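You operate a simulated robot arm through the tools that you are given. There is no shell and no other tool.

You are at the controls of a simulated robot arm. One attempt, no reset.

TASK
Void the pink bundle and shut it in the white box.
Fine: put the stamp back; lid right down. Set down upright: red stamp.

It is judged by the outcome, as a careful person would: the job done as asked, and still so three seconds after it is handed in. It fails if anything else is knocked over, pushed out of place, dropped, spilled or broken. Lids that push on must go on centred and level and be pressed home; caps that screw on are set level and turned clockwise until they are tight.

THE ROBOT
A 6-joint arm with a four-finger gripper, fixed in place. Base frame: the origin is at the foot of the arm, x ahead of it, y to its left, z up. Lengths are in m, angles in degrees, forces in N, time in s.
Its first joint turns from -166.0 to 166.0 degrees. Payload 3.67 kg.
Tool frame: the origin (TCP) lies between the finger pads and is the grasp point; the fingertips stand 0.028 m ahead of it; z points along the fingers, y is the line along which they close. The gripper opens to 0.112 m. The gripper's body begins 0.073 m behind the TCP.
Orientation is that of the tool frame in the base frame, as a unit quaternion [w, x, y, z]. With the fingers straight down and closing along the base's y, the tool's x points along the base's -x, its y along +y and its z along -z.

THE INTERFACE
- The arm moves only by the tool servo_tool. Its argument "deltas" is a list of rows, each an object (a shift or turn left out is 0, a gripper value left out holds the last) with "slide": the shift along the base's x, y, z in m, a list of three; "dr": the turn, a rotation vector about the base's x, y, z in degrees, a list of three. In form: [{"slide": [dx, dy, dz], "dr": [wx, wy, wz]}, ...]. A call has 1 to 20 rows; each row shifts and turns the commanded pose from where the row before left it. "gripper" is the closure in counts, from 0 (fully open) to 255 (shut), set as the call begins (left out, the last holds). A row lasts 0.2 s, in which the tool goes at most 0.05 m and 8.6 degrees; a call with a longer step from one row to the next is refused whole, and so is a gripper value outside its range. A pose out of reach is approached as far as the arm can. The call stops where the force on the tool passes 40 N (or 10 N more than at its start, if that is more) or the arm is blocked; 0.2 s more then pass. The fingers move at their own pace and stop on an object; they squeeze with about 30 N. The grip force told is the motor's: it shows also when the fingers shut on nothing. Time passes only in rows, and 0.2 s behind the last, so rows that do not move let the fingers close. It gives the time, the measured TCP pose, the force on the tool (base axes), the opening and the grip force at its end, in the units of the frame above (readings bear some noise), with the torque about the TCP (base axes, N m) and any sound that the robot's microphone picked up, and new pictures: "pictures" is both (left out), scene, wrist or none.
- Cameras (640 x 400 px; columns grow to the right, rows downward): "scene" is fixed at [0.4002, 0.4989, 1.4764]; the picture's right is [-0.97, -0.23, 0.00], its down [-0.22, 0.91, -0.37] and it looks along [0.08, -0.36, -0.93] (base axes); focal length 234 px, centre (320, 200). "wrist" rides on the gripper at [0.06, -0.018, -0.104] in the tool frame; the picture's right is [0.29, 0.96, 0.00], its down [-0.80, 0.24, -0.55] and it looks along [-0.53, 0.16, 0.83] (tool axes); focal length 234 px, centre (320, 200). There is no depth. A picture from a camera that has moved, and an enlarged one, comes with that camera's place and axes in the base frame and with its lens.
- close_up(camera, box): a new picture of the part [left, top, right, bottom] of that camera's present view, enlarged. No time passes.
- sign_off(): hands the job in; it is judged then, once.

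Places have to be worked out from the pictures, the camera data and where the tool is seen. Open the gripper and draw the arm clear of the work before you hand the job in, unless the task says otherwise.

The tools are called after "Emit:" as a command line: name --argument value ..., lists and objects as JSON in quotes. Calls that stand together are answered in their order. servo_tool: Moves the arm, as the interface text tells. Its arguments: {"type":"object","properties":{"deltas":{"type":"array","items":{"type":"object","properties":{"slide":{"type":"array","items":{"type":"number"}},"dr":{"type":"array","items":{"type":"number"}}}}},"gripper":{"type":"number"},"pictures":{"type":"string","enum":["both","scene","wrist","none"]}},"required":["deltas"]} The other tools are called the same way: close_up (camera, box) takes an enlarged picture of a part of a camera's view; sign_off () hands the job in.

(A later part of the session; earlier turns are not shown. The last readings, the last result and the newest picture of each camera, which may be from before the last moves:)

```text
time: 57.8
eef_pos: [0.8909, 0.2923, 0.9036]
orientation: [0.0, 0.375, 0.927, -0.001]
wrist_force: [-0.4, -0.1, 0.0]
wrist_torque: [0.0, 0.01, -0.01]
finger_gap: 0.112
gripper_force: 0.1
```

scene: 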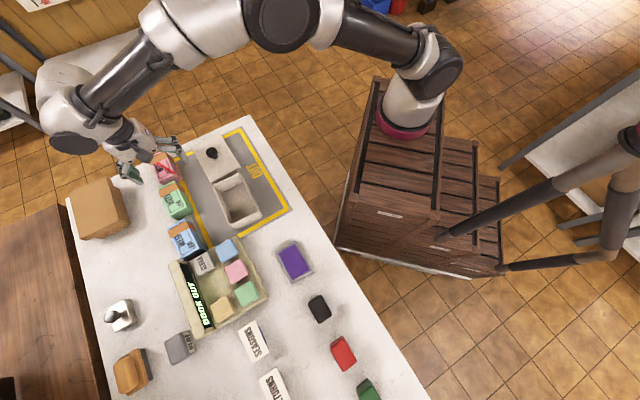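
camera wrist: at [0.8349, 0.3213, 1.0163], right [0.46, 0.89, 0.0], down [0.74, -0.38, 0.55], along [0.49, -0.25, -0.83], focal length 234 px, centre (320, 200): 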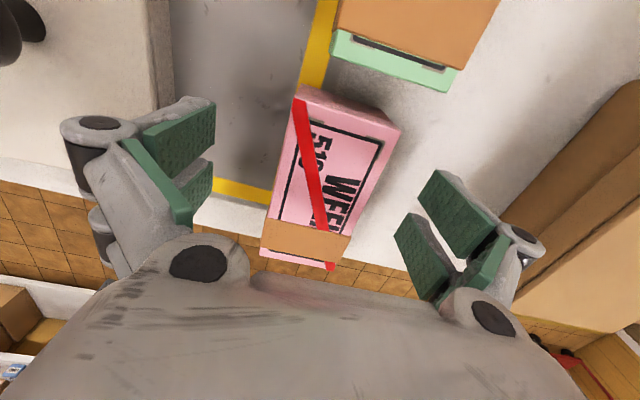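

No touch yet at about z≈0.902. A few more millimetre steps.

Emit:
servo_tool --deltas '[{"slide": [0, 0, -0.001]}, {"slide": [0, 0, 0]}]' --pictures "none"

Emit:
servo_tool --deltas '[{"slide": [0, 0, -0.001]}, {"slide": [0, 0, 0]}]' --pictures "none"

Emit:
servo_tool --deltas '[{"slide": [0, 0, -0.001]}, {"slide": [0, 0, 0]}]' --pictures "wrist"

```text
time: 58.4
eef_pos: [0.8891, 0.2921, 0.902]
orientation: [0.001, 0.374, 0.927, 0.0]
wrist_force: [-1.2, 1.5, -1.0]
wrist_torque: [0.03, 0.0, -0.01]
finger_gap: 0.1119
gripper_force: 0.2
```

```text
time: 59.0
eef_pos: [0.8901, 0.2906, 0.9017]
orientation: [-0.001, 0.375, 0.927, 0.0]
wrist_force: [0.5, 0.8, -0.2]
wrist_torque: [0.0, -0.01, -0.02]
finger_gap: 0.1117
gripper_force: 0.0
```

```text
time: 59.6
eef_pos: [0.8892, 0.2922, 0.8993]
orientation: [0.0, 0.375, 0.927, 0.0]
wrist_force: [-0.5, 0.3, -0.1]
wrist_torque: [-0.03, 0.02, -0.01]
finger_gap: 0.112
gripper_force: 0.0
camera wrist: at [0.835, 0.3218, 1.0046], right [0.46, 0.89, 0.0], down [0.74, -0.38, 0.55], along [0.49, -0.25, -0.83], focal length 234 px, centre (320, 200)
```

wrist: 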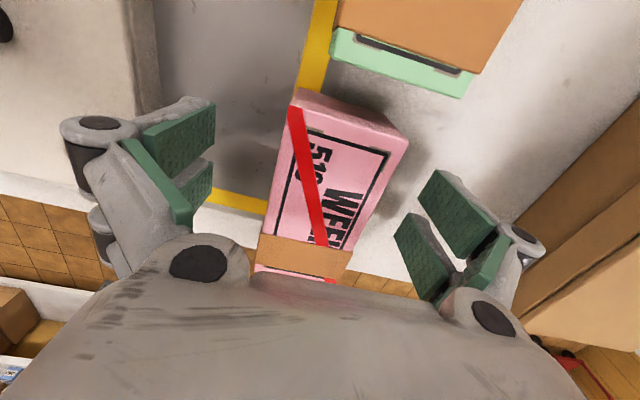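

Still nothing at z=0.8995, so the table is below 0.8715. I'll check the fingertips in the scene view and continue.

Emit:
close_up --camera "scene" --box '[90, 120, 218, 200]'

Emit:
servo_tool --deltas '[{"slide": [0, 0, -0.001]}, {"slide": [0, 0, -0.001]}, {"slide": [0, 0, 0]}]' --pictures "none"

Emit:
servo_tool --deltas '[{"slide": [0, 0, -0.001]}, {"slide": [0, 0, -0.001]}, {"slide": [0, 0, 0]}]' --pictures "none"

```text
5.00 times, centred on (154, 160) of scene
camera zoom: at [0.4002, 0.4989, 1.4764], right [-0.97, -0.23, 0.0], down [-0.22, 0.91, -0.37], along [0.08, -0.36, -0.93], focal length 1167 px, centre (1150, 400)
```

zoom: 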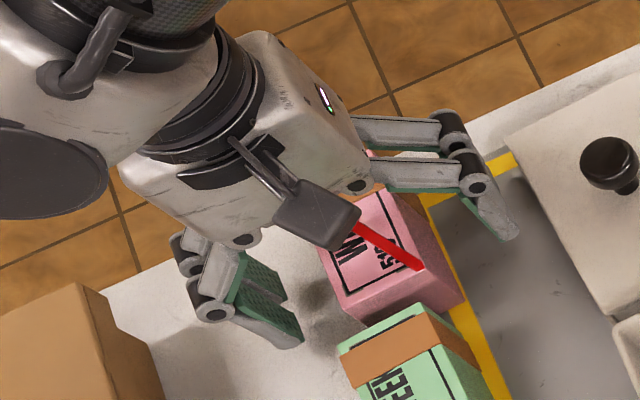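

```text
time: 60.4
eef_pos: [0.8896, 0.2931, 0.8977]
orientation: [0.0, 0.374, 0.927, 0.0]
wrist_force: [0.2, 0.7, 0.6]
wrist_torque: [0.01, -0.02, -0.03]
finger_gap: 0.1119
gripper_force: 0.0
```

```text
time: 61.2
eef_pos: [0.8896, 0.2932, 0.8961]
orientation: [0.0, 0.374, 0.927, -0.001]
wrist_force: [-0.3, 0.3, 0.3]
wrist_torque: [-0.01, 0.0, -0.01]
finger_gap: 0.1119
gripper_force: 0.0
```

Emit:
servo_tool --deltas '[{"slide": [0, 0, -0.001]}, {"slide": [0, 0, -0.001]}, {"slide": [0, 0, 0]}]' --pictures "none"

Emit:
servo_tool --deltas '[{"slide": [0, 0, -0.001]}, {"slide": [0, 0, -0.001]}, {"slide": [0, 0, 0]}]' --pictures "both"

```text
time: 62.0
eef_pos: [0.8889, 0.2927, 0.8937]
orientation: [0.0, 0.375, 0.927, 0.0]
wrist_force: [0.2, -0.8, -0.7]
wrist_torque: [-0.01, 0.02, 0.04]
finger_gap: 0.1119
gripper_force: 0.1
```

```text
time: 62.8
eef_pos: [0.8891, 0.2922, 0.8918]
orientation: [0.0, 0.374, 0.927, 0.0]
wrist_force: [0.0, -0.2, -1.4]
wrist_torque: [-0.02, 0.02, 0.02]
finger_gap: 0.112
gripper_force: 0.1
camera wrist: at [0.8347, 0.3218, 0.9963], right [0.46, 0.89, 0.0], down [0.74, -0.38, 0.55], along [0.49, -0.25, -0.83], focal length 234 px, centre (320, 200)
```

scene: 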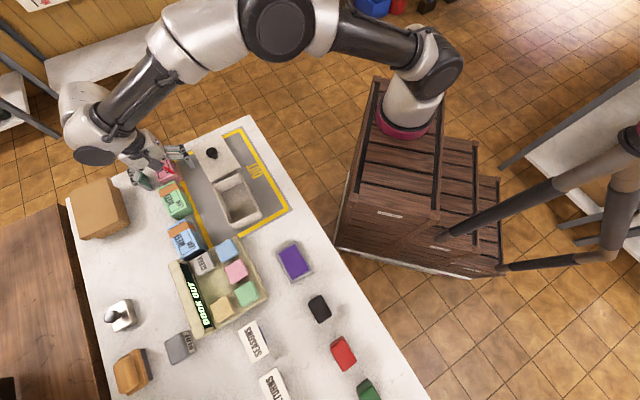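
wrist: 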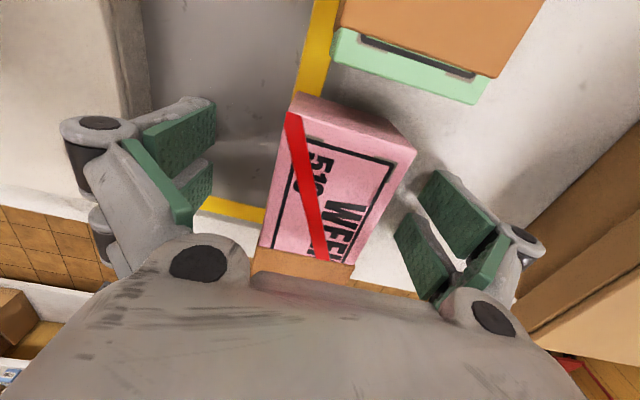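

No touch even here: with the gripper wide open the linkage draws the fingertips back, so this test isn't valid and closing here would drive the tips into the table. From the other evidence table≈0.88, bundle top≈0.92. I'll rise to z≈0.940 so the closed tips overlap only the top ~8 mm, then close.

Emit:
servo_tool --deltas '[{"slide": [0, 0, 0.02]}, {"slide": [0, 0, 0.02]}, {"slide": [0, 0, 0.008]}, {"slide": [0, 0, 0]}]' --pictures "none"

Emit:
servo_tool --deltas '[{"slide": [0, 0, 0]}, {"slide": [0, 0, 0]}, {"slide": [0, 0, 0]}]' --gripper 140 --pictures "both"

Emit:
close_up --camera "scene" --box '[122, 135, 202, 185]'

Emit:
close_up --camera "wrist" --box '[220, 80, 412, 240]'

```text
time: 63.8
eef_pos: [0.8902, 0.2921, 0.9402]
orientation: [0.0, 0.375, 0.927, 0.0]
wrist_force: [-1.0, 0.2, -0.6]
wrist_torque: [0.01, 0.02, 0.04]
finger_gap: 0.1118
gripper_force: 0.0
```

```text
time: 64.6
eef_pos: [0.8899, 0.2919, 0.94]
orientation: [0.0, 0.375, 0.927, 0.0]
wrist_force: [-0.7, 1.0, 0.2]
wrist_torque: [0.01, -0.01, 0.06]
finger_gap: 0.0505
gripper_force: 0.0
camera wrist: at [0.8352, 0.3215, 1.0447], right [0.46, 0.89, 0.0], down [0.74, -0.38, 0.55], along [0.49, -0.25, -0.83], focal length 234 px, centre (320, 200)
```

scene: 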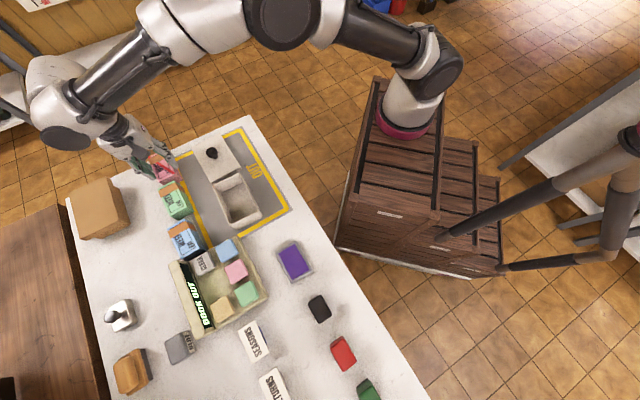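
wrist: 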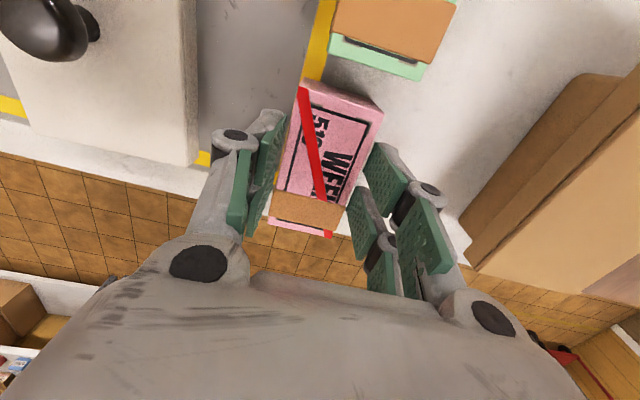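

```text
8.00 times, centred on (162, 160) of scene
camera zoom: at [0.4002, 0.4989, 1.4764], right [-0.97, -0.23, 0.0], down [-0.22, 0.91, -0.37], along [0.08, -0.36, -0.93], focal length 1868 px, centre (1584, 520)
```

zoom: 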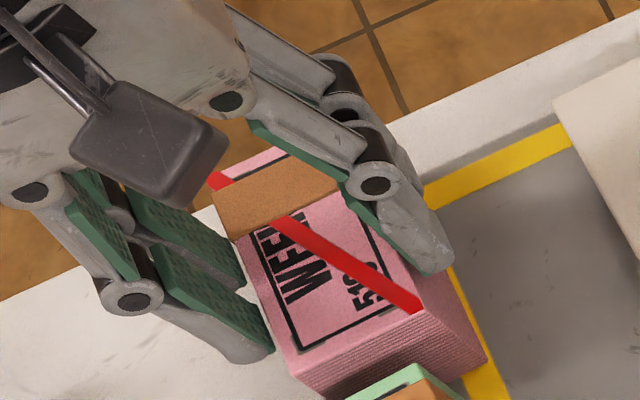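

```text
2.50 times, centred on (316, 160) of wrist
camera zoom: at [0.8352, 0.3215, 1.0447], right [0.46, 0.89, 0.0], down [0.74, -0.38, 0.55], along [0.49, -0.25, -0.83], focal length 585 px, centre (330, 300)
```

zoom: 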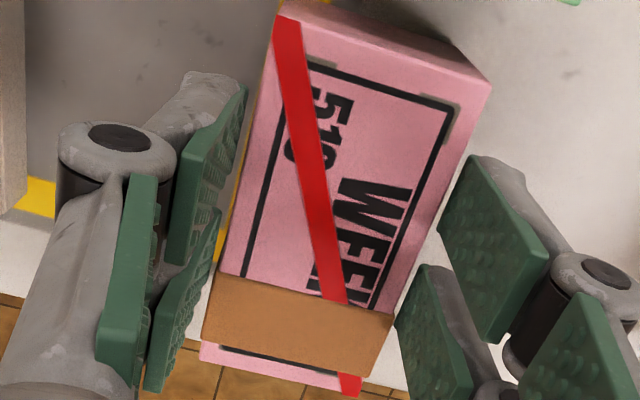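

At a 50 mm opening the fingertips appear to overlap the bundle sides by more than I want (~16–20 mm). I'll raise 8 mm, close, and see whether the grip still registers on the bundle.

Emit:
servo_tool --deltas '[{"slide": [0, 0, 0.008]}, {"slide": [0, 0, 0]}]' --pictures "none"

Emit:
servo_tool --deltas '[{"slide": [0, 0, 0]}, {"slide": [0, 0, 0]}, {"slide": [0, 0, 0]}]' --gripper 255 --pictures "both"

Emit:
close_up --camera "scene" --box '[122, 135, 202, 185]'

```text
time: 65.2
eef_pos: [0.8915, 0.2922, 0.9473]
orientation: [0.0, 0.375, 0.927, -0.002]
wrist_force: [0.5, -0.7, 0.2]
wrist_torque: [-0.02, -0.02, -0.01]
finger_gap: 0.0504
gripper_force: 0.1
```

```text
time: 66.0
eef_pos: [0.89, 0.292, 0.9483]
orientation: [0.0, 0.375, 0.927, 0.0]
wrist_force: [0.0, -0.4, 0.1]
wrist_torque: [-0.01, 0.04, -0.01]
finger_gap: 0.0
gripper_force: 29.8
camera wrist: at [0.8352, 0.3215, 1.053], right [0.46, 0.89, 0.0], down [0.74, -0.38, 0.55], along [0.49, -0.25, -0.83], focal length 234 px, centre (320, 200)
```

scene: 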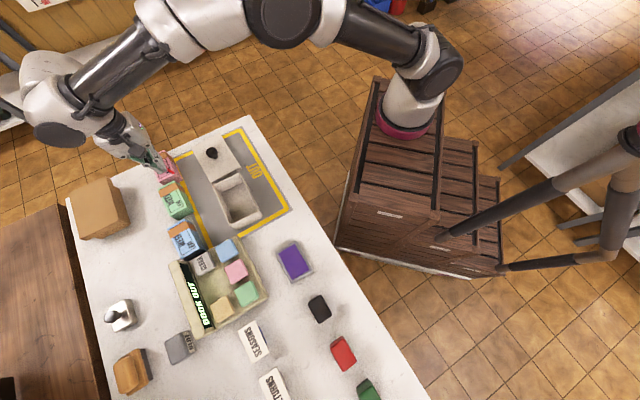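
wrist: 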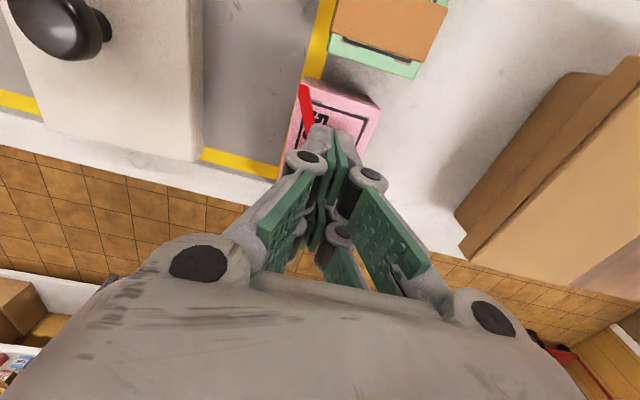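

```text
8.00 times, centred on (162, 160) of scene
camera zoom: at [0.4002, 0.4989, 1.4764], right [-0.97, -0.23, 0.0], down [-0.22, 0.91, -0.37], along [0.08, -0.36, -0.93], focal length 1868 px, centre (1584, 520)
```

zoom: 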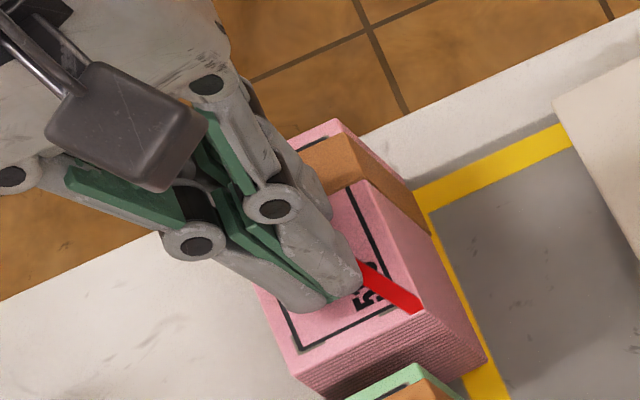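

The fingers closed above the bundle without touching it, so the physical tips really are 28 mm ahead and the bundle top is below 0.920. I'll use the closed fingertips to touch the top lightly and find its exact height.

Emit:
servo_tool --deltas '[{"slide": [0, 0, -0.001]}, {"slide": [0, 0, 0]}]' --pictures "none"

Emit:
servo_tool --deltas '[{"slide": [0, 0, -0.001]}, {"slide": [0, 0, 0]}]' --pictures "none"

Emit:
servo_tool --deltas '[{"slide": [0, 0, -0.001]}, {"slide": [0, 0, 0]}]' --pictures "none"

```text
time: 66.6
eef_pos: [0.8895, 0.2913, 0.947]
orientation: [0.0, 0.374, 0.927, 0.0]
wrist_force: [-1.5, 0.8, 0.6]
wrist_torque: [0.01, -0.04, 0.0]
finger_gap: 0.0
gripper_force: 29.8
```

```text
time: 67.2
eef_pos: [0.8903, 0.2923, 0.9469]
orientation: [0.0, 0.375, 0.927, 0.0]
wrist_force: [0.0, 0.2, 0.4]
wrist_torque: [0.01, -0.01, 0.0]
finger_gap: 0.0
gripper_force: 30.1
```

```text
time: 67.8
eef_pos: [0.8905, 0.2941, 0.9444]
orientation: [0.001, 0.375, 0.927, 0.0]
wrist_force: [-0.1, -0.8, 0.1]
wrist_torque: [0.0, -0.02, -0.02]
finger_gap: 0.0
gripper_force: 29.7
```

Emit:
servo_tool --deltas '[{"slide": [0, 0, -0.001]}, {"slide": [0, 0, 0]}]' --pictures "none"

Emit:
servo_tool --deltas '[{"slide": [0, 0, -0.001]}, {"slide": [0, 0, 0]}]' --pictures "none"

Emit:
servo_tool --deltas '[{"slide": [0, 0, -0.001]}, {"slide": [0, 0, 0]}]' --pictures "none"

```text
time: 68.4
eef_pos: [0.8902, 0.2932, 0.9467]
orientation: [0.001, 0.375, 0.927, 0.0]
wrist_force: [1.3, 0.1, 9.0]
wrist_torque: [0.03, 0.0, 0.01]
finger_gap: 0.0061
gripper_force: 30.1
```

```text
time: 69.0
eef_pos: [0.8896, 0.2929, 0.9452]
orientation: [0.001, 0.374, 0.927, 0.002]
wrist_force: [3.9, 1.9, 22.5]
wrist_torque: [0.09, -0.07, 0.01]
finger_gap: 0.0059
gripper_force: 29.8
```

```text
time: 69.6
eef_pos: [0.8889, 0.293, 0.9463]
orientation: [0.001, 0.374, 0.927, 0.002]
wrist_force: [7.8, 4.0, 38.7]
wrist_torque: [0.15, -0.12, 0.04]
finger_gap: 0.0062
gripper_force: 29.8
```

Contact found at TCP≈0.9455, so the bundle top is at z≈0.9175. I've pressed a little too far (39 N), so I back off straight up immediately and open.

Emit:
servo_tool --deltas '[{"slide": [0, 0, 0.004]}, {"slide": [0, 0, 0.01]}, {"slide": [0, 0, 0.02]}, {"slide": [0, 0, 0]}]' --pictures "none"

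Emit:
servo_tool --deltas '[{"slide": [0, 0, 0]}, {"slide": [0, 0, 0]}, {"slide": [0, 0, 0]}]' --gripper 60 --pictures "both"

Emit:
close_up --camera "scene" --box '[122, 135, 202, 185]'

Emit:
close_up --camera "wrist" --box '[220, 60, 412, 220]'

```text
time: 70.6
eef_pos: [0.8897, 0.2924, 0.9755]
orientation: [0.0, 0.375, 0.927, 0.0]
wrist_force: [-0.2, 0.0, -0.1]
wrist_torque: [0.0, 0.0, 0.03]
finger_gap: 0.0002
gripper_force: 29.5
```

```text
time: 71.4
eef_pos: [0.8892, 0.2918, 0.9752]
orientation: [0.0, 0.375, 0.927, 0.0]
wrist_force: [0.8, -0.1, 0.7]
wrist_torque: [0.03, 0.02, -0.06]
finger_gap: 0.0858
gripper_force: 0.2
camera wrist: at [0.8347, 0.3221, 1.0805], right [0.46, 0.89, 0.0], down [0.74, -0.38, 0.55], along [0.49, -0.25, -0.83], focal length 234 px, centre (320, 200)
```

scene: 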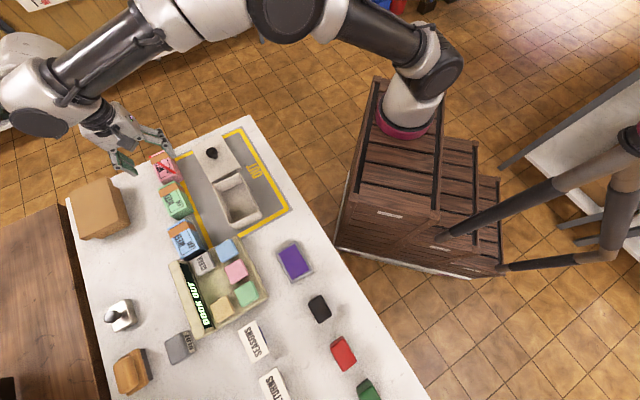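
wrist: 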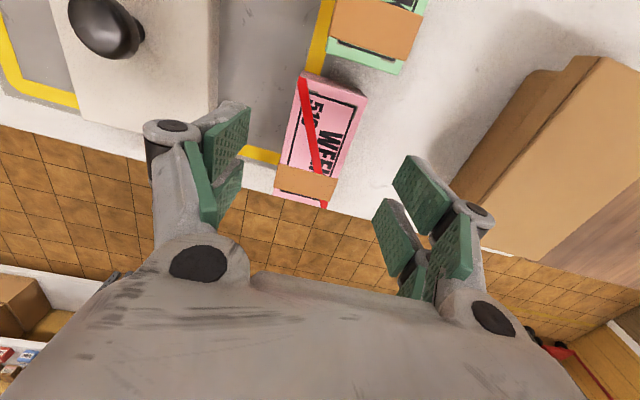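

```text
8.00 times, centred on (162, 160) of scene
camera zoom: at [0.4002, 0.4989, 1.4764], right [-0.97, -0.23, 0.0], down [-0.22, 0.91, -0.37], along [0.08, -0.36, -0.93], focal length 1868 px, centre (1584, 520)
```

zoom: 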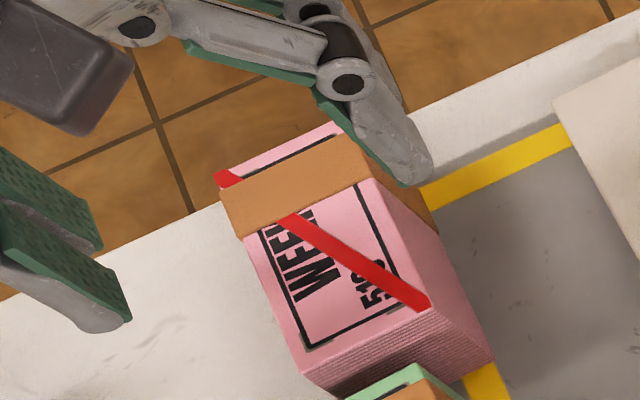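

```text
2.50 times, centred on (316, 140) of wrist
camera zoom: at [0.8347, 0.3221, 1.0805], right [0.46, 0.89, 0.0], down [0.74, -0.38, 0.55], along [0.49, -0.25, -0.83], focal length 585 px, centre (330, 350)
```

zoom: 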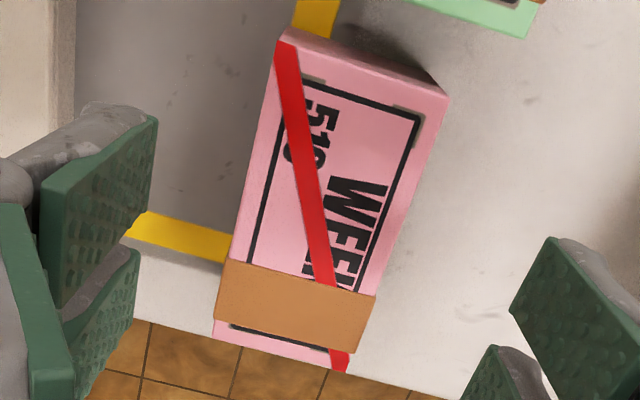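

Bundle is intact and still in place: centre (0.892, 0.288), 46×90 mm, top 0.9175. I'll shift to its centre, lower to TCP z≈0.938 (8 mm overlap) and grip.

Emit:
servo_tool --deltas '[{"slide": [0.003, -0.003, -0.015]}, {"slide": [0, 0, -0.015]}, {"slide": [0, 0, -0.0075]}, {"slide": [0, 0, 0]}]' --pictures "none"

Emit:
servo_tool --deltas '[{"slide": [0, 0, 0]}, {"slide": [0, 0, 0]}, {"slide": [0, 0, 0]}]' --gripper 255 --pictures "wrist"

```text
time: 72.4
eef_pos: [0.8916, 0.2884, 0.9388]
orientation: [0.0, 0.375, 0.927, 0.0]
wrist_force: [-0.3, 0.1, 0.2]
wrist_torque: [0.0, 0.05, 0.03]
finger_gap: 0.0855
gripper_force: 0.0
```

```text
time: 73.2
eef_pos: [0.8918, 0.2875, 0.9392]
orientation: [0.0, 0.375, 0.927, -0.001]
wrist_force: [0.0, -0.2, 0.8]
wrist_torque: [-0.07, 0.01, -0.01]
finger_gap: 0.0457
gripper_force: 29.9
camera wrist: at [0.8374, 0.3186, 1.0436], right [0.46, 0.89, 0.0], down [0.74, -0.38, 0.55], along [0.49, -0.25, -0.83], focal length 234 px, centre (320, 200)
```

wrist: 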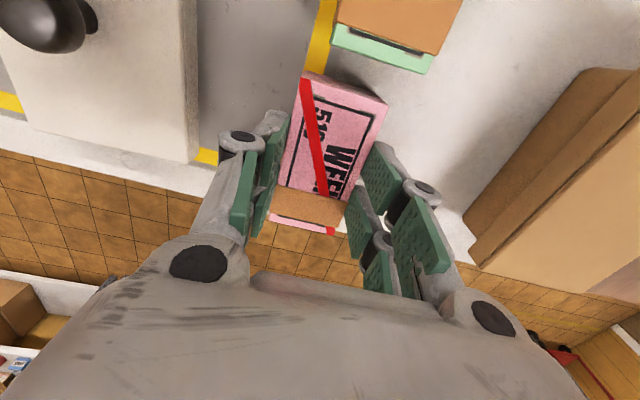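

Gripped at 45.7 mm opening near the top. Lifting slowly and checking it hangs level.

Emit:
servo_tool --deltas '[{"slide": [0, 0, 0.005]}, {"slide": [0, 0, 0.01]}, {"slide": [0, 0, 0.015]}, {"slide": [0, 0, 0]}]' --pictures "both"

Emit:
close_up --camera "scene" --box '[122, 125, 218, 185]'

```text
time: 74.2
eef_pos: [0.8922, 0.2898, 0.9683]
orientation: [0.0, 0.375, 0.927, 0.0]
wrist_force: [0.3, 0.0, -1.8]
wrist_torque: [-0.02, -0.01, -0.02]
finger_gap: 0.0457
gripper_force: 30.0
camera wrist: at [0.8378, 0.3191, 1.0734], right [0.46, 0.89, 0.0], down [0.74, -0.38, 0.55], along [0.49, -0.25, -0.83], focal length 234 px, centre (320, 200)
```

scene: 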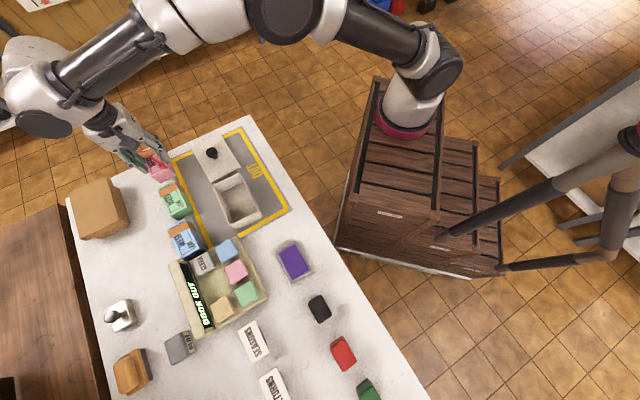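
wrist: 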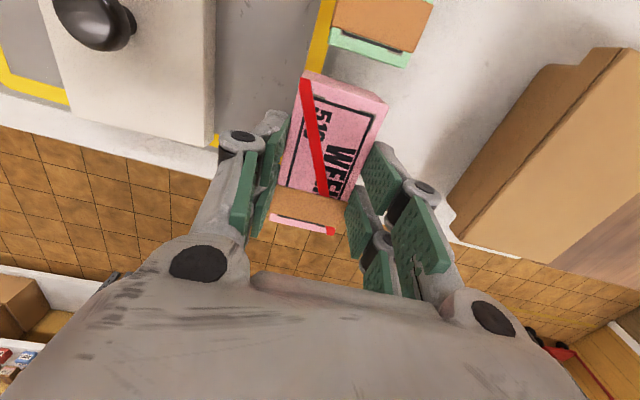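

```text
6.67 times, centred on (170, 155) of scene
camera zoom: at [0.4002, 0.4989, 1.4764], right [-0.97, -0.23, 0.0], down [-0.22, 0.91, -0.37], along [0.08, -0.36, -0.93], focal length 1556 px, centre (1320, 500)
```

zoom: 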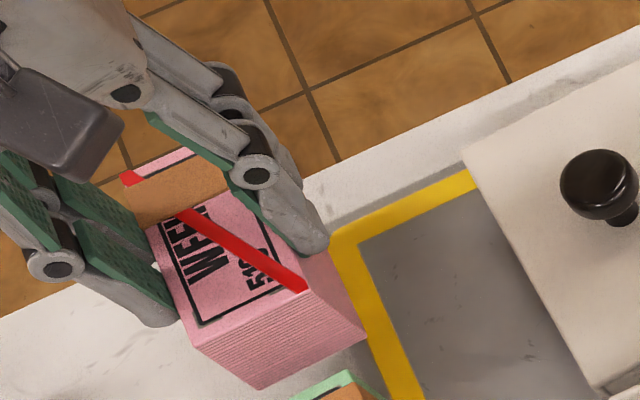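

The bundle hangs level and secure. I'll raise it to z≈1.04 and carry it over the box centre (0.659, 0.333), turning -3.5° to match the box.

Emit:
servo_tool --deltas '[{"slide": [0, 0, 0.025]}, {"slide": [0, 0, 0.03]}, {"slide": [0, 0, 0.018]}, {"slide": [-0.015, 0.003, 0]}, {"slide": [-0.035, 0.0065, 0], "dr": [0, 0, -0.7]}, {"slide": [-0.035, 0.0065, 0], "dr": [0, 0, -0.7]}, {"slide": [-0.035, 0.0065, 0], "dr": [0, 0, -0.7]}, {"slide": [-0.035, 0.0065, 0], "dr": [0, 0, -0.7]}, {"slide": [-0.035, 0.0065, 0], "dr": [0, 0, -0.7]}, {"slide": [-0.028, 0.005, 0]}, {"slide": [-0.014, 0.003, 0]}, {"slide": [0, 0, 0]}]' --pictures "both"

Emit:
close_up --camera "scene" --box '[170, 125, 290, 225]'

Emit:
close_up --camera "wrist" --box '[230, 20, 422, 140]'

```text
time: 76.8
eef_pos: [0.6607, 0.3327, 1.0404]
orientation: [0.0, 0.402, 0.916, 0.0]
wrist_force: [0.8, -0.4, -1.2]
wrist_torque: [-0.03, -0.02, 0.0]
finger_gap: 0.0452
gripper_force: 29.5
camera wrist: at [0.6076, 0.3657, 1.1461], right [0.51, 0.86, 0.0], down [0.72, -0.43, 0.55], along [0.48, -0.28, -0.83], focal length 234 px, centre (320, 200)
```

scene: 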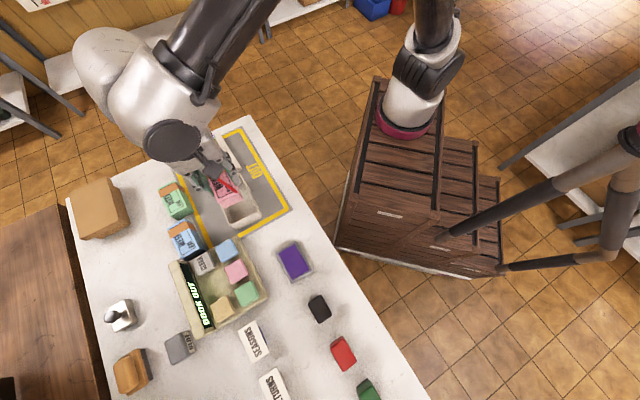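
wrist: 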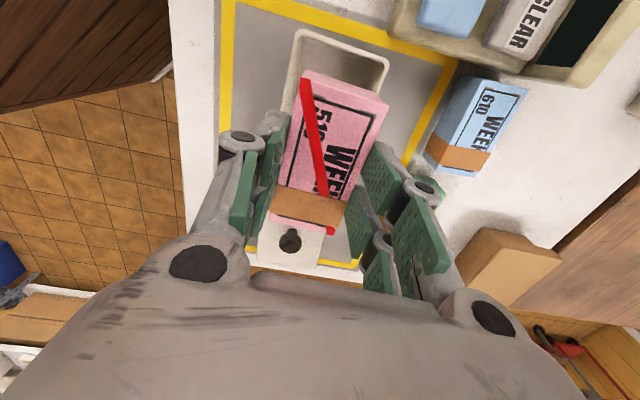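

```text
4.00 times, centred on (230, 175) of scene
camera zoom: at [0.4002, 0.4989, 1.4764], right [-0.97, -0.23, 0.0], down [-0.22, 0.91, -0.37], along [0.08, -0.36, -0.93], focal length 934 px, centre (680, 300)
```

zoom: 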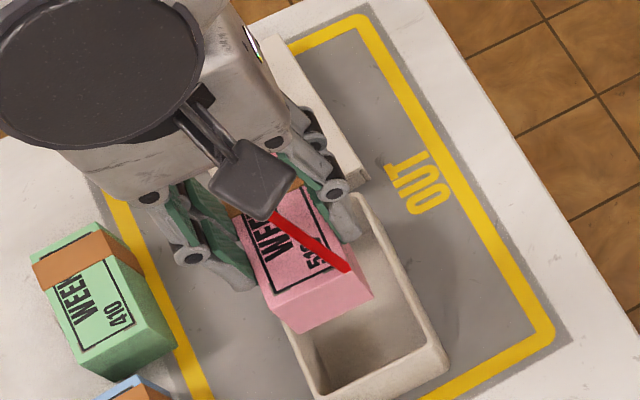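

```text
3.33 times, centred on (326, 80) of wrist
camera zoom: at [0.6076, 0.3657, 1.1461], right [0.51, 0.86, 0.0], down [0.72, -0.43, 0.55], along [0.48, -0.28, -0.83], focal length 781 px, centre (300, 600)
```

zoom: 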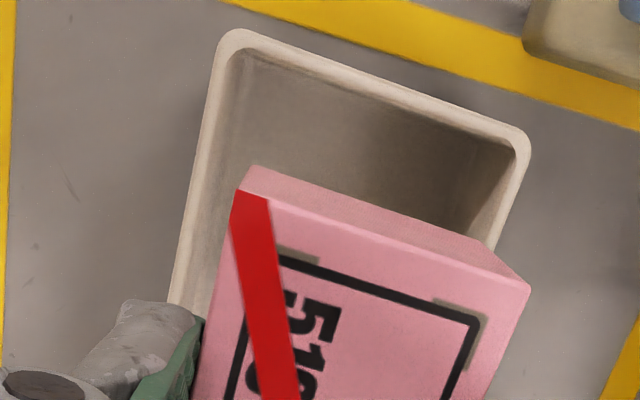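

The bundle is centred over the box and parallel to it in both views. I'll lower it partway into the box and check clearances again.

Emit:
servo_tool --deltas '[{"slide": [0, 0, -0.03]}, {"slide": [0, 0, -0.025]}, {"slide": [0, 0, -0.015]}, {"slide": [0, 0, 0]}]' --pictures "both"

Emit:
close_up --camera "scene" --box '[190, 145, 286, 225]'

Emit:
close_up --camera "wrist" --box '[230, 20, 422, 140]'

```text
time: 77.8
eef_pos: [0.6613, 0.3328, 0.9713]
orientation: [0.0, 0.402, 0.916, 0.001]
wrist_force: [-0.3, -0.1, -0.8]
wrist_torque: [0.02, -0.03, 0.04]
finger_gap: 0.0457
gripper_force: 30.0
camera wrist: at [0.6074, 0.3655, 1.0761], right [0.51, 0.86, 0.0], down [0.72, -0.43, 0.55], along [0.48, -0.28, -0.83], focal length 234 px, centre (320, 200)
```

scene: 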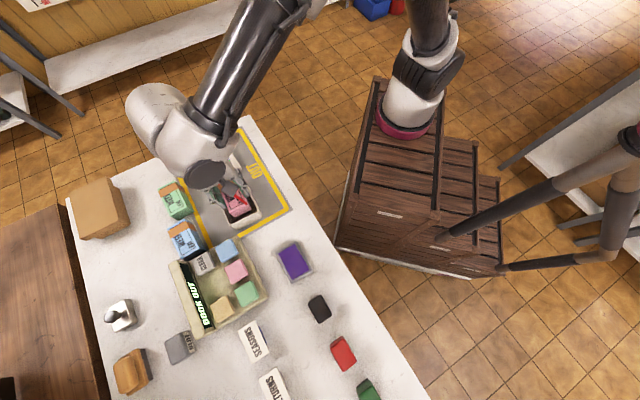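
wrist: 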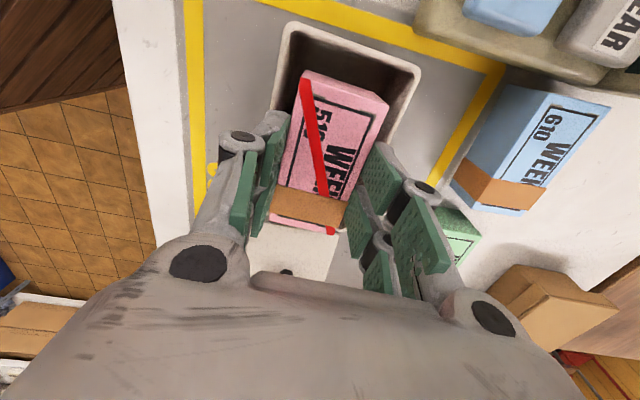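

```text
5.00 times, centred on (238, 185) of scene
camera zoom: at [0.4002, 0.4989, 1.4764], right [-0.97, -0.23, 0.0], down [-0.22, 0.91, -0.37], along [0.08, -0.36, -0.93], focal length 1167 px, centre (730, 275)
```

zoom: 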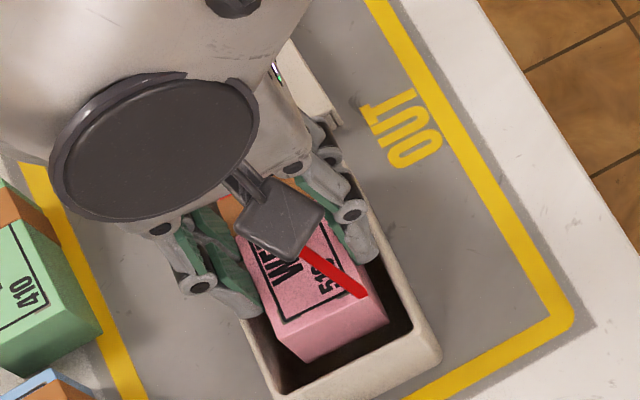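

```text
3.33 times, centred on (326, 80) of wrist
camera zoom: at [0.6074, 0.3655, 1.0761], right [0.51, 0.86, 0.0], down [0.72, -0.43, 0.55], along [0.48, -0.28, -0.83], focal length 781 px, centre (300, 600)
```

zoom: 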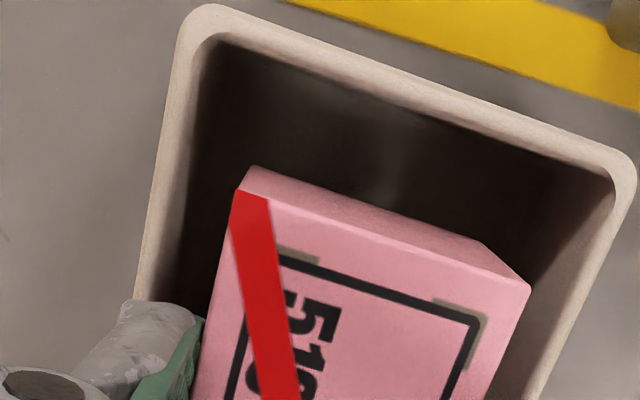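

Rim height comes out near z≈0.93 with about 68 mm inner width, so the fingers should stop just above the rim. The bundle is already well inside; I'll lower slowly to TCP≈0.961, watching for contact.

Emit:
servo_tool --deltas '[{"slide": [0, 0, -0.003]}, {"slide": [0, 0, -0.003]}, {"slide": [0, 0, -0.002]}, {"slide": [0, 0, 0]}]' --pictures "both"

Emit:
close_up --camera "scene" --box '[206, 165, 270, 221]'

Emit:
close_up --camera "wrist" --box '[220, 20, 412, 140]'

```text
time: 78.8
eef_pos: [0.6609, 0.3323, 0.9632]
orientation: [0.0, 0.403, 0.915, 0.001]
wrist_force: [-0.1, -0.8, -1.6]
wrist_torque: [0.01, 0.0, 0.01]
finger_gap: 0.0455
gripper_force: 30.0
camera wrist: at [0.6078, 0.3656, 1.068], right [0.51, 0.86, 0.0], down [0.72, -0.43, 0.55], along [0.48, -0.28, -0.83], focal length 234 px, centre (320, 200)
```

scene: 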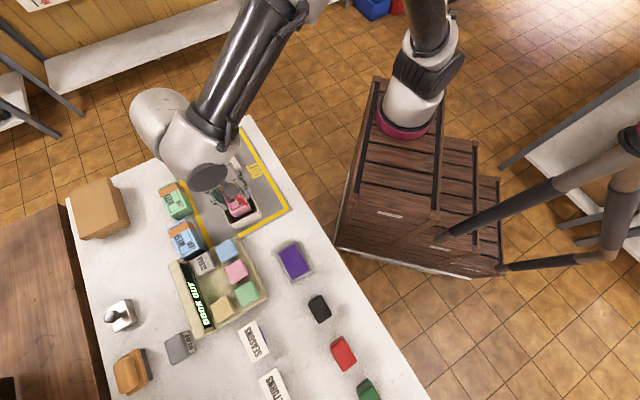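
wrist: 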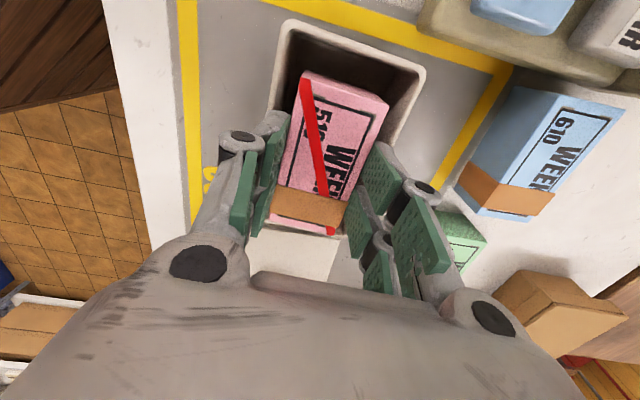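

```text
7.14 times, centred on (238, 193) of scene
camera zoom: at [0.4002, 0.4989, 1.4764], right [-0.97, -0.23, 0.0], down [-0.22, 0.91, -0.37], along [0.08, -0.36, -0.93], focal length 1668 px, centre (906, 250)
```

zoom: 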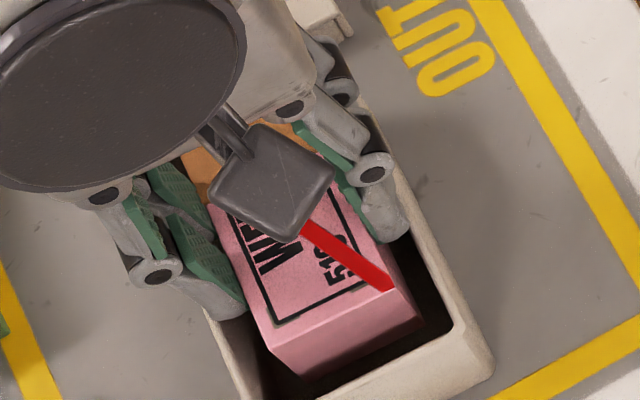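

```text
3.33 times, centred on (316, 80) of wrist
camera zoom: at [0.6078, 0.3656, 1.068], right [0.51, 0.86, 0.0], down [0.72, -0.43, 0.55], along [0.48, -0.28, -0.83], focal length 781 px, centre (333, 600)
```

zoom: 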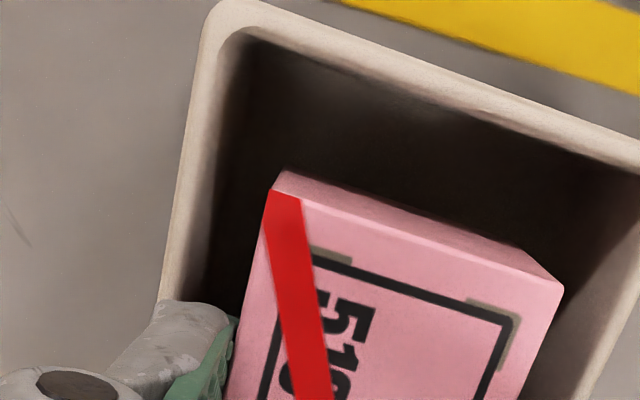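

Both fingertips are right over the rim now. I'll lower 1 mm at a time, one call each, until I feel the rim.

Emit:
servo_tool --deltas '[{"slide": [0, 0, -0.0015]}, {"slide": [0, 0, 0]}]' --pictures "none"

```text
time: 79.4
eef_pos: [0.6613, 0.332, 0.9603]
orientation: [0.0, 0.402, 0.915, 0.0]
wrist_force: [-1.0, -0.8, -1.2]
wrist_torque: [0.04, 0.02, 0.06]
finger_gap: 0.0457
gripper_force: 30.1
```

Emit:
servo_tool --deltas '[{"slide": [0, 0, -0.001]}, {"slide": [0, 0, 0]}]' --pictures "none"

```text
time: 80.0
eef_pos: [0.6601, 0.3328, 0.9609]
orientation: [0.0, 0.403, 0.915, 0.0]
wrist_force: [0.0, 0.3, -1.2]
wrist_torque: [0.01, 0.02, -0.02]
finger_gap: 0.0455
gripper_force: 30.0
```

Free so far; another millimetre.

Emit:
servo_tool --deltas '[{"slide": [0, 0, -0.001]}, {"slide": [0, 0, 0]}]' --pictures "none"

```text
time: 80.6
eef_pos: [0.6608, 0.333, 0.9589]
orientation: [0.0, 0.403, 0.915, 0.0]
wrist_force: [-0.1, 0.4, -1.5]
wrist_torque: [-0.02, 0.02, -0.01]
finger_gap: 0.0454
gripper_force: 30.2
```

Emit:
servo_tool --deltas '[{"slide": [0, 0, -0.001]}, {"slide": [0, 0, 0]}]' --pictures "none"

```text
time: 81.2
eef_pos: [0.6605, 0.333, 0.959]
orientation: [0.001, 0.403, 0.915, 0.0]
wrist_force: [0.0, 0.0, -1.0]
wrist_torque: [0.0, -0.01, -0.03]
finger_gap: 0.0455
gripper_force: 30.4
```

No contact at commanded ≈0.958. Continuing gently, 1 mm per call.

Emit:
servo_tool --deltas '[{"slide": [0, 0, -0.001]}, {"slide": [0, 0, 0]}]' --pictures "none"

```text
time: 81.8
eef_pos: [0.661, 0.3336, 0.9573]
orientation: [0.0, 0.403, 0.915, -0.001]
wrist_force: [-0.3, -0.4, -0.9]
wrist_torque: [-0.01, 0.01, -0.02]
finger_gap: 0.0454
gripper_force: 30.2
```

Emit:
servo_tool --deltas '[{"slide": [0, 0, -0.001]}, {"slide": [0, 0, 0]}]' --pictures "wrist"

Emit:
close_up --camera "scene" --box '[206, 165, 270, 221]'

Emit:
close_up --camera "wrist" --box '[230, 60, 422, 180]'

```text
time: 82.4
eef_pos: [0.6592, 0.3331, 0.9574]
orientation: [0.0, 0.403, 0.915, 0.0]
wrist_force: [-0.9, 0.8, -1.3]
wrist_torque: [0.01, 0.01, 0.02]
finger_gap: 0.0457
gripper_force: 29.8
camera wrist: at [0.6075, 0.3658, 1.0617], right [0.51, 0.86, 0.0], down [0.72, -0.43, 0.55], along [0.48, -0.28, -0.83], focal length 234 px, centre (320, 200)
```

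wrist: 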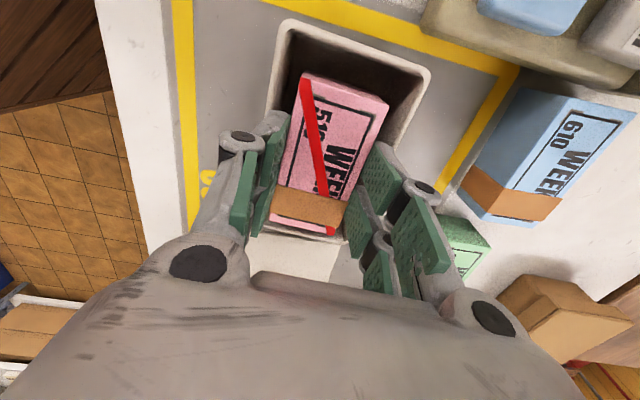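

```text
7.14 times, centred on (238, 193) of scene
camera zoom: at [0.4002, 0.4989, 1.4764], right [-0.97, -0.23, 0.0], down [-0.22, 0.91, -0.37], along [0.08, -0.36, -0.93], focal length 1668 px, centre (906, 250)
```

zoom: 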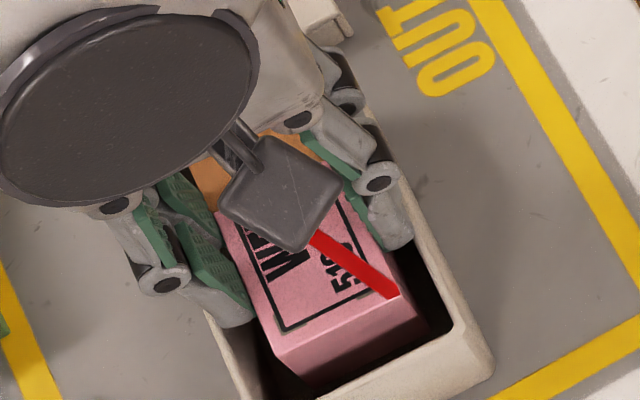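

```text
3.33 times, centred on (326, 120) of wrist
camera zoom: at [0.6075, 0.3658, 1.0617], right [0.51, 0.86, 0.0], down [0.72, -0.43, 0.55], along [0.48, -0.28, -0.83], focal length 781 px, centre (300, 467)
```

zoom: 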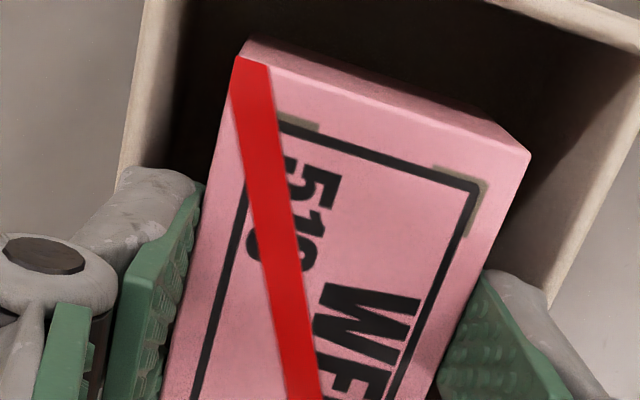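

Still no force at commanded ≈0.956. I'll keep going 1 mm at a time toward rim or floor contact.

Emit:
servo_tool --deltas '[{"slide": [0, 0, -0.001]}, {"slide": [0, 0, 0]}]' --pictures "none"

```text
time: 83.0
eef_pos: [0.6597, 0.3325, 0.9559]
orientation: [0.0, 0.403, 0.915, 0.0]
wrist_force: [0.1, 0.4, -1.2]
wrist_torque: [-0.03, 0.0, -0.01]
finger_gap: 0.0458
gripper_force: 29.9
```

Emit:
servo_tool --deltas '[{"slide": [0, 0, -0.001]}, {"slide": [0, 0, 0]}]' --pictures "none"

```text
time: 83.6
eef_pos: [0.6596, 0.3335, 0.9552]
orientation: [0.0, 0.403, 0.915, 0.001]
wrist_force: [-0.1, -0.1, 2.3]
wrist_torque: [-0.1, 0.09, 0.01]
finger_gap: 0.0457
gripper_force: 29.8
```

Light contact (about 3 N) on the rim under the inner finger at TCP≈0.955. The bundle hangs centred inside with only about 1 cm left to the floor, so I'll back off 1 mm and release it gently.

Emit:
servo_tool --deltas '[{"slide": [0.0005, 0.0005, 0.001]}, {"slide": [0, 0, 0]}]' --pictures "none"

Emit:
servo_tool --deltas '[{"slide": [0, 0, 0]}, {"slide": [0, 0, 0]}, {"slide": [0, 0, 0]}, {"slide": [0, 0, 0]}]' --gripper 120 --pictures "both"

Emit:
close_up --camera "scene" --box '[206, 165, 270, 221]'

```text
time: 84.2
eef_pos: [0.6616, 0.3346, 0.9551]
orientation: [0.001, 0.403, 0.915, 0.0]
wrist_force: [0.0, -0.4, -1.3]
wrist_torque: [0.01, 0.0, -0.03]
finger_gap: 0.0455
gripper_force: 30.1
```

```text
time: 85.2
eef_pos: [0.6614, 0.3329, 0.9571]
orientation: [0.001, 0.402, 0.916, 0.0]
wrist_force: [-0.1, 0.0, -0.4]
wrist_torque: [0.0, -0.02, 0.0]
finger_gap: 0.0593
gripper_force: 0.1
camera wrist: at [0.6081, 0.3664, 1.0608], right [0.51, 0.86, 0.0], down [0.72, -0.43, 0.55], along [0.48, -0.28, -0.83], focal length 234 px, centre (320, 200)
```

scene: 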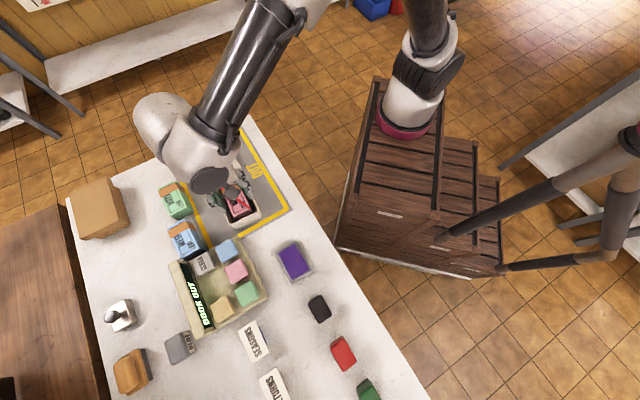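
wrist: 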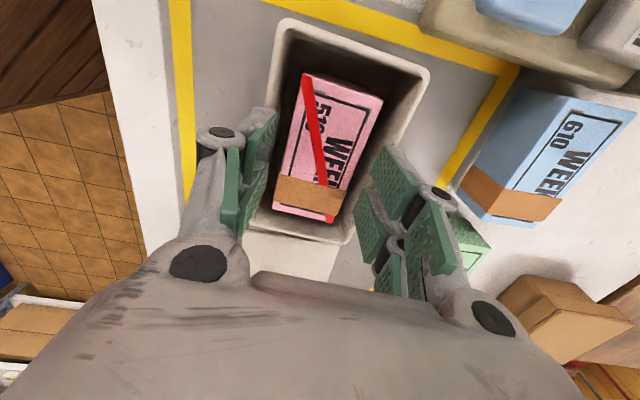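

```text
7.14 times, centred on (238, 193) of scene
camera zoom: at [0.4002, 0.4989, 1.4764], right [-0.97, -0.23, 0.0], down [-0.22, 0.91, -0.37], along [0.08, -0.36, -0.93], focal length 1668 px, centre (906, 250)
```

zoom: 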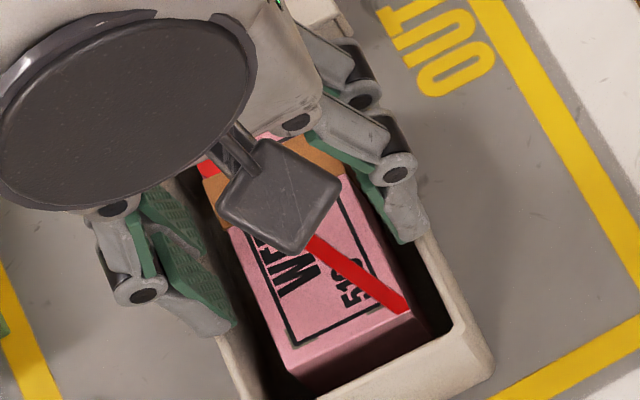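

The bundle now lies flat inside the box, below the rim. I'll raise the gripper clear, open, and move over the lid to measure it.

Emit:
servo_tool --deltas '[{"slide": [0, 0, 0.01]}, {"slide": [0, 0, 0.03]}, {"slide": [0, 0, 0.045]}, {"slide": [0, 0, 0.045]}, {"slide": [0, 0, 0.015]}, {"slide": [0.025, -0.025, 0]}, {"slide": [0.03, -0.03, 0]}, {"slide": [0.03, -0.03, 0]}, {"slide": [0.025, -0.025, 0]}, {"slide": [0.015, -0.014, 0]}, {"slide": [0, 0, 0]}]' --gripper 120 --pictures "both"

Emit:
close_up --camera "wrist" --box '[212, 20, 468, 180]'

Emit:
close_up --camera "scene" --box '[190, 120, 286, 220]'

```text
time: 87.6
eef_pos: [0.7874, 0.2089, 1.0997]
orientation: [0.0, 0.403, 0.915, 0.0]
wrist_force: [1.0, 0.5, 0.6]
wrist_torque: [0.01, 0.01, 0.0]
finger_gap: 0.0593
gripper_force: 0.2
camera wrist: at [0.7334, 0.2415, 1.2057], right [0.51, 0.86, 0.0], down [0.72, -0.43, 0.55], along [0.48, -0.28, -0.83], focal length 234 px, centre (320, 200)
```

scene: 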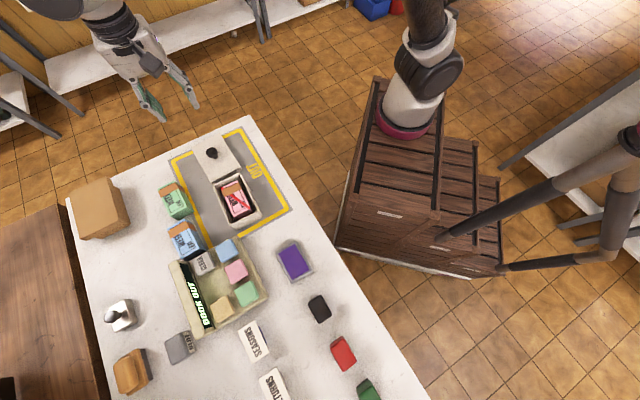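
wrist: 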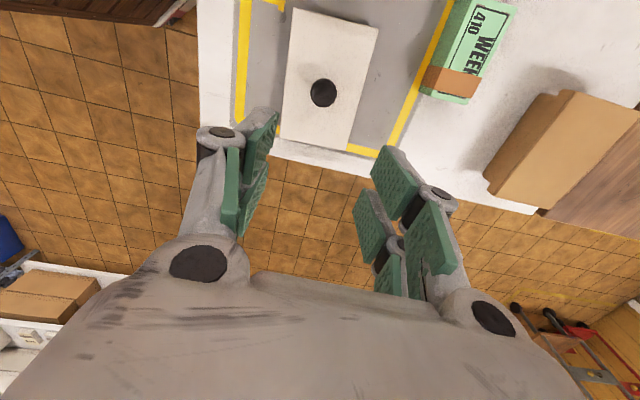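

```text
2.50 times, centred on (340, 100) of wrist
camera zoom: at [0.7334, 0.2415, 1.2057], right [0.51, 0.86, 0.0], down [0.72, -0.43, 0.55], along [0.48, -0.28, -0.83], focal length 585 px, centre (270, 450)
```

zoom: 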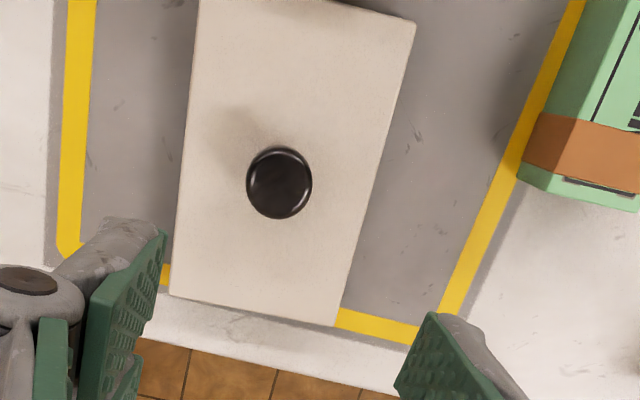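

```text
4.00 times, centred on (238, 170) of scene
camera zoom: at [0.4002, 0.4989, 1.4764], right [-0.97, -0.23, 0.0], down [-0.22, 0.91, -0.37], along [0.08, -0.36, -0.93], focal length 934 px, centre (648, 320)
```

zoom: 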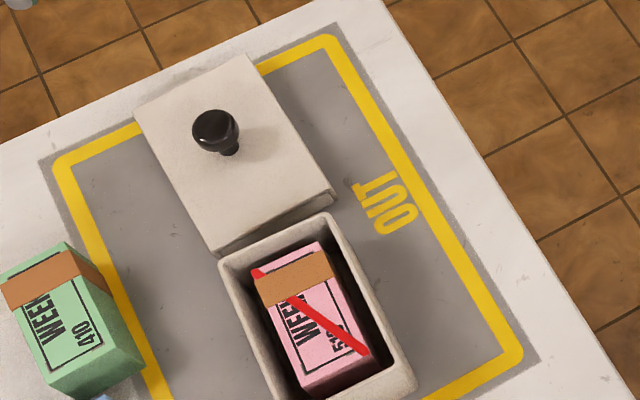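

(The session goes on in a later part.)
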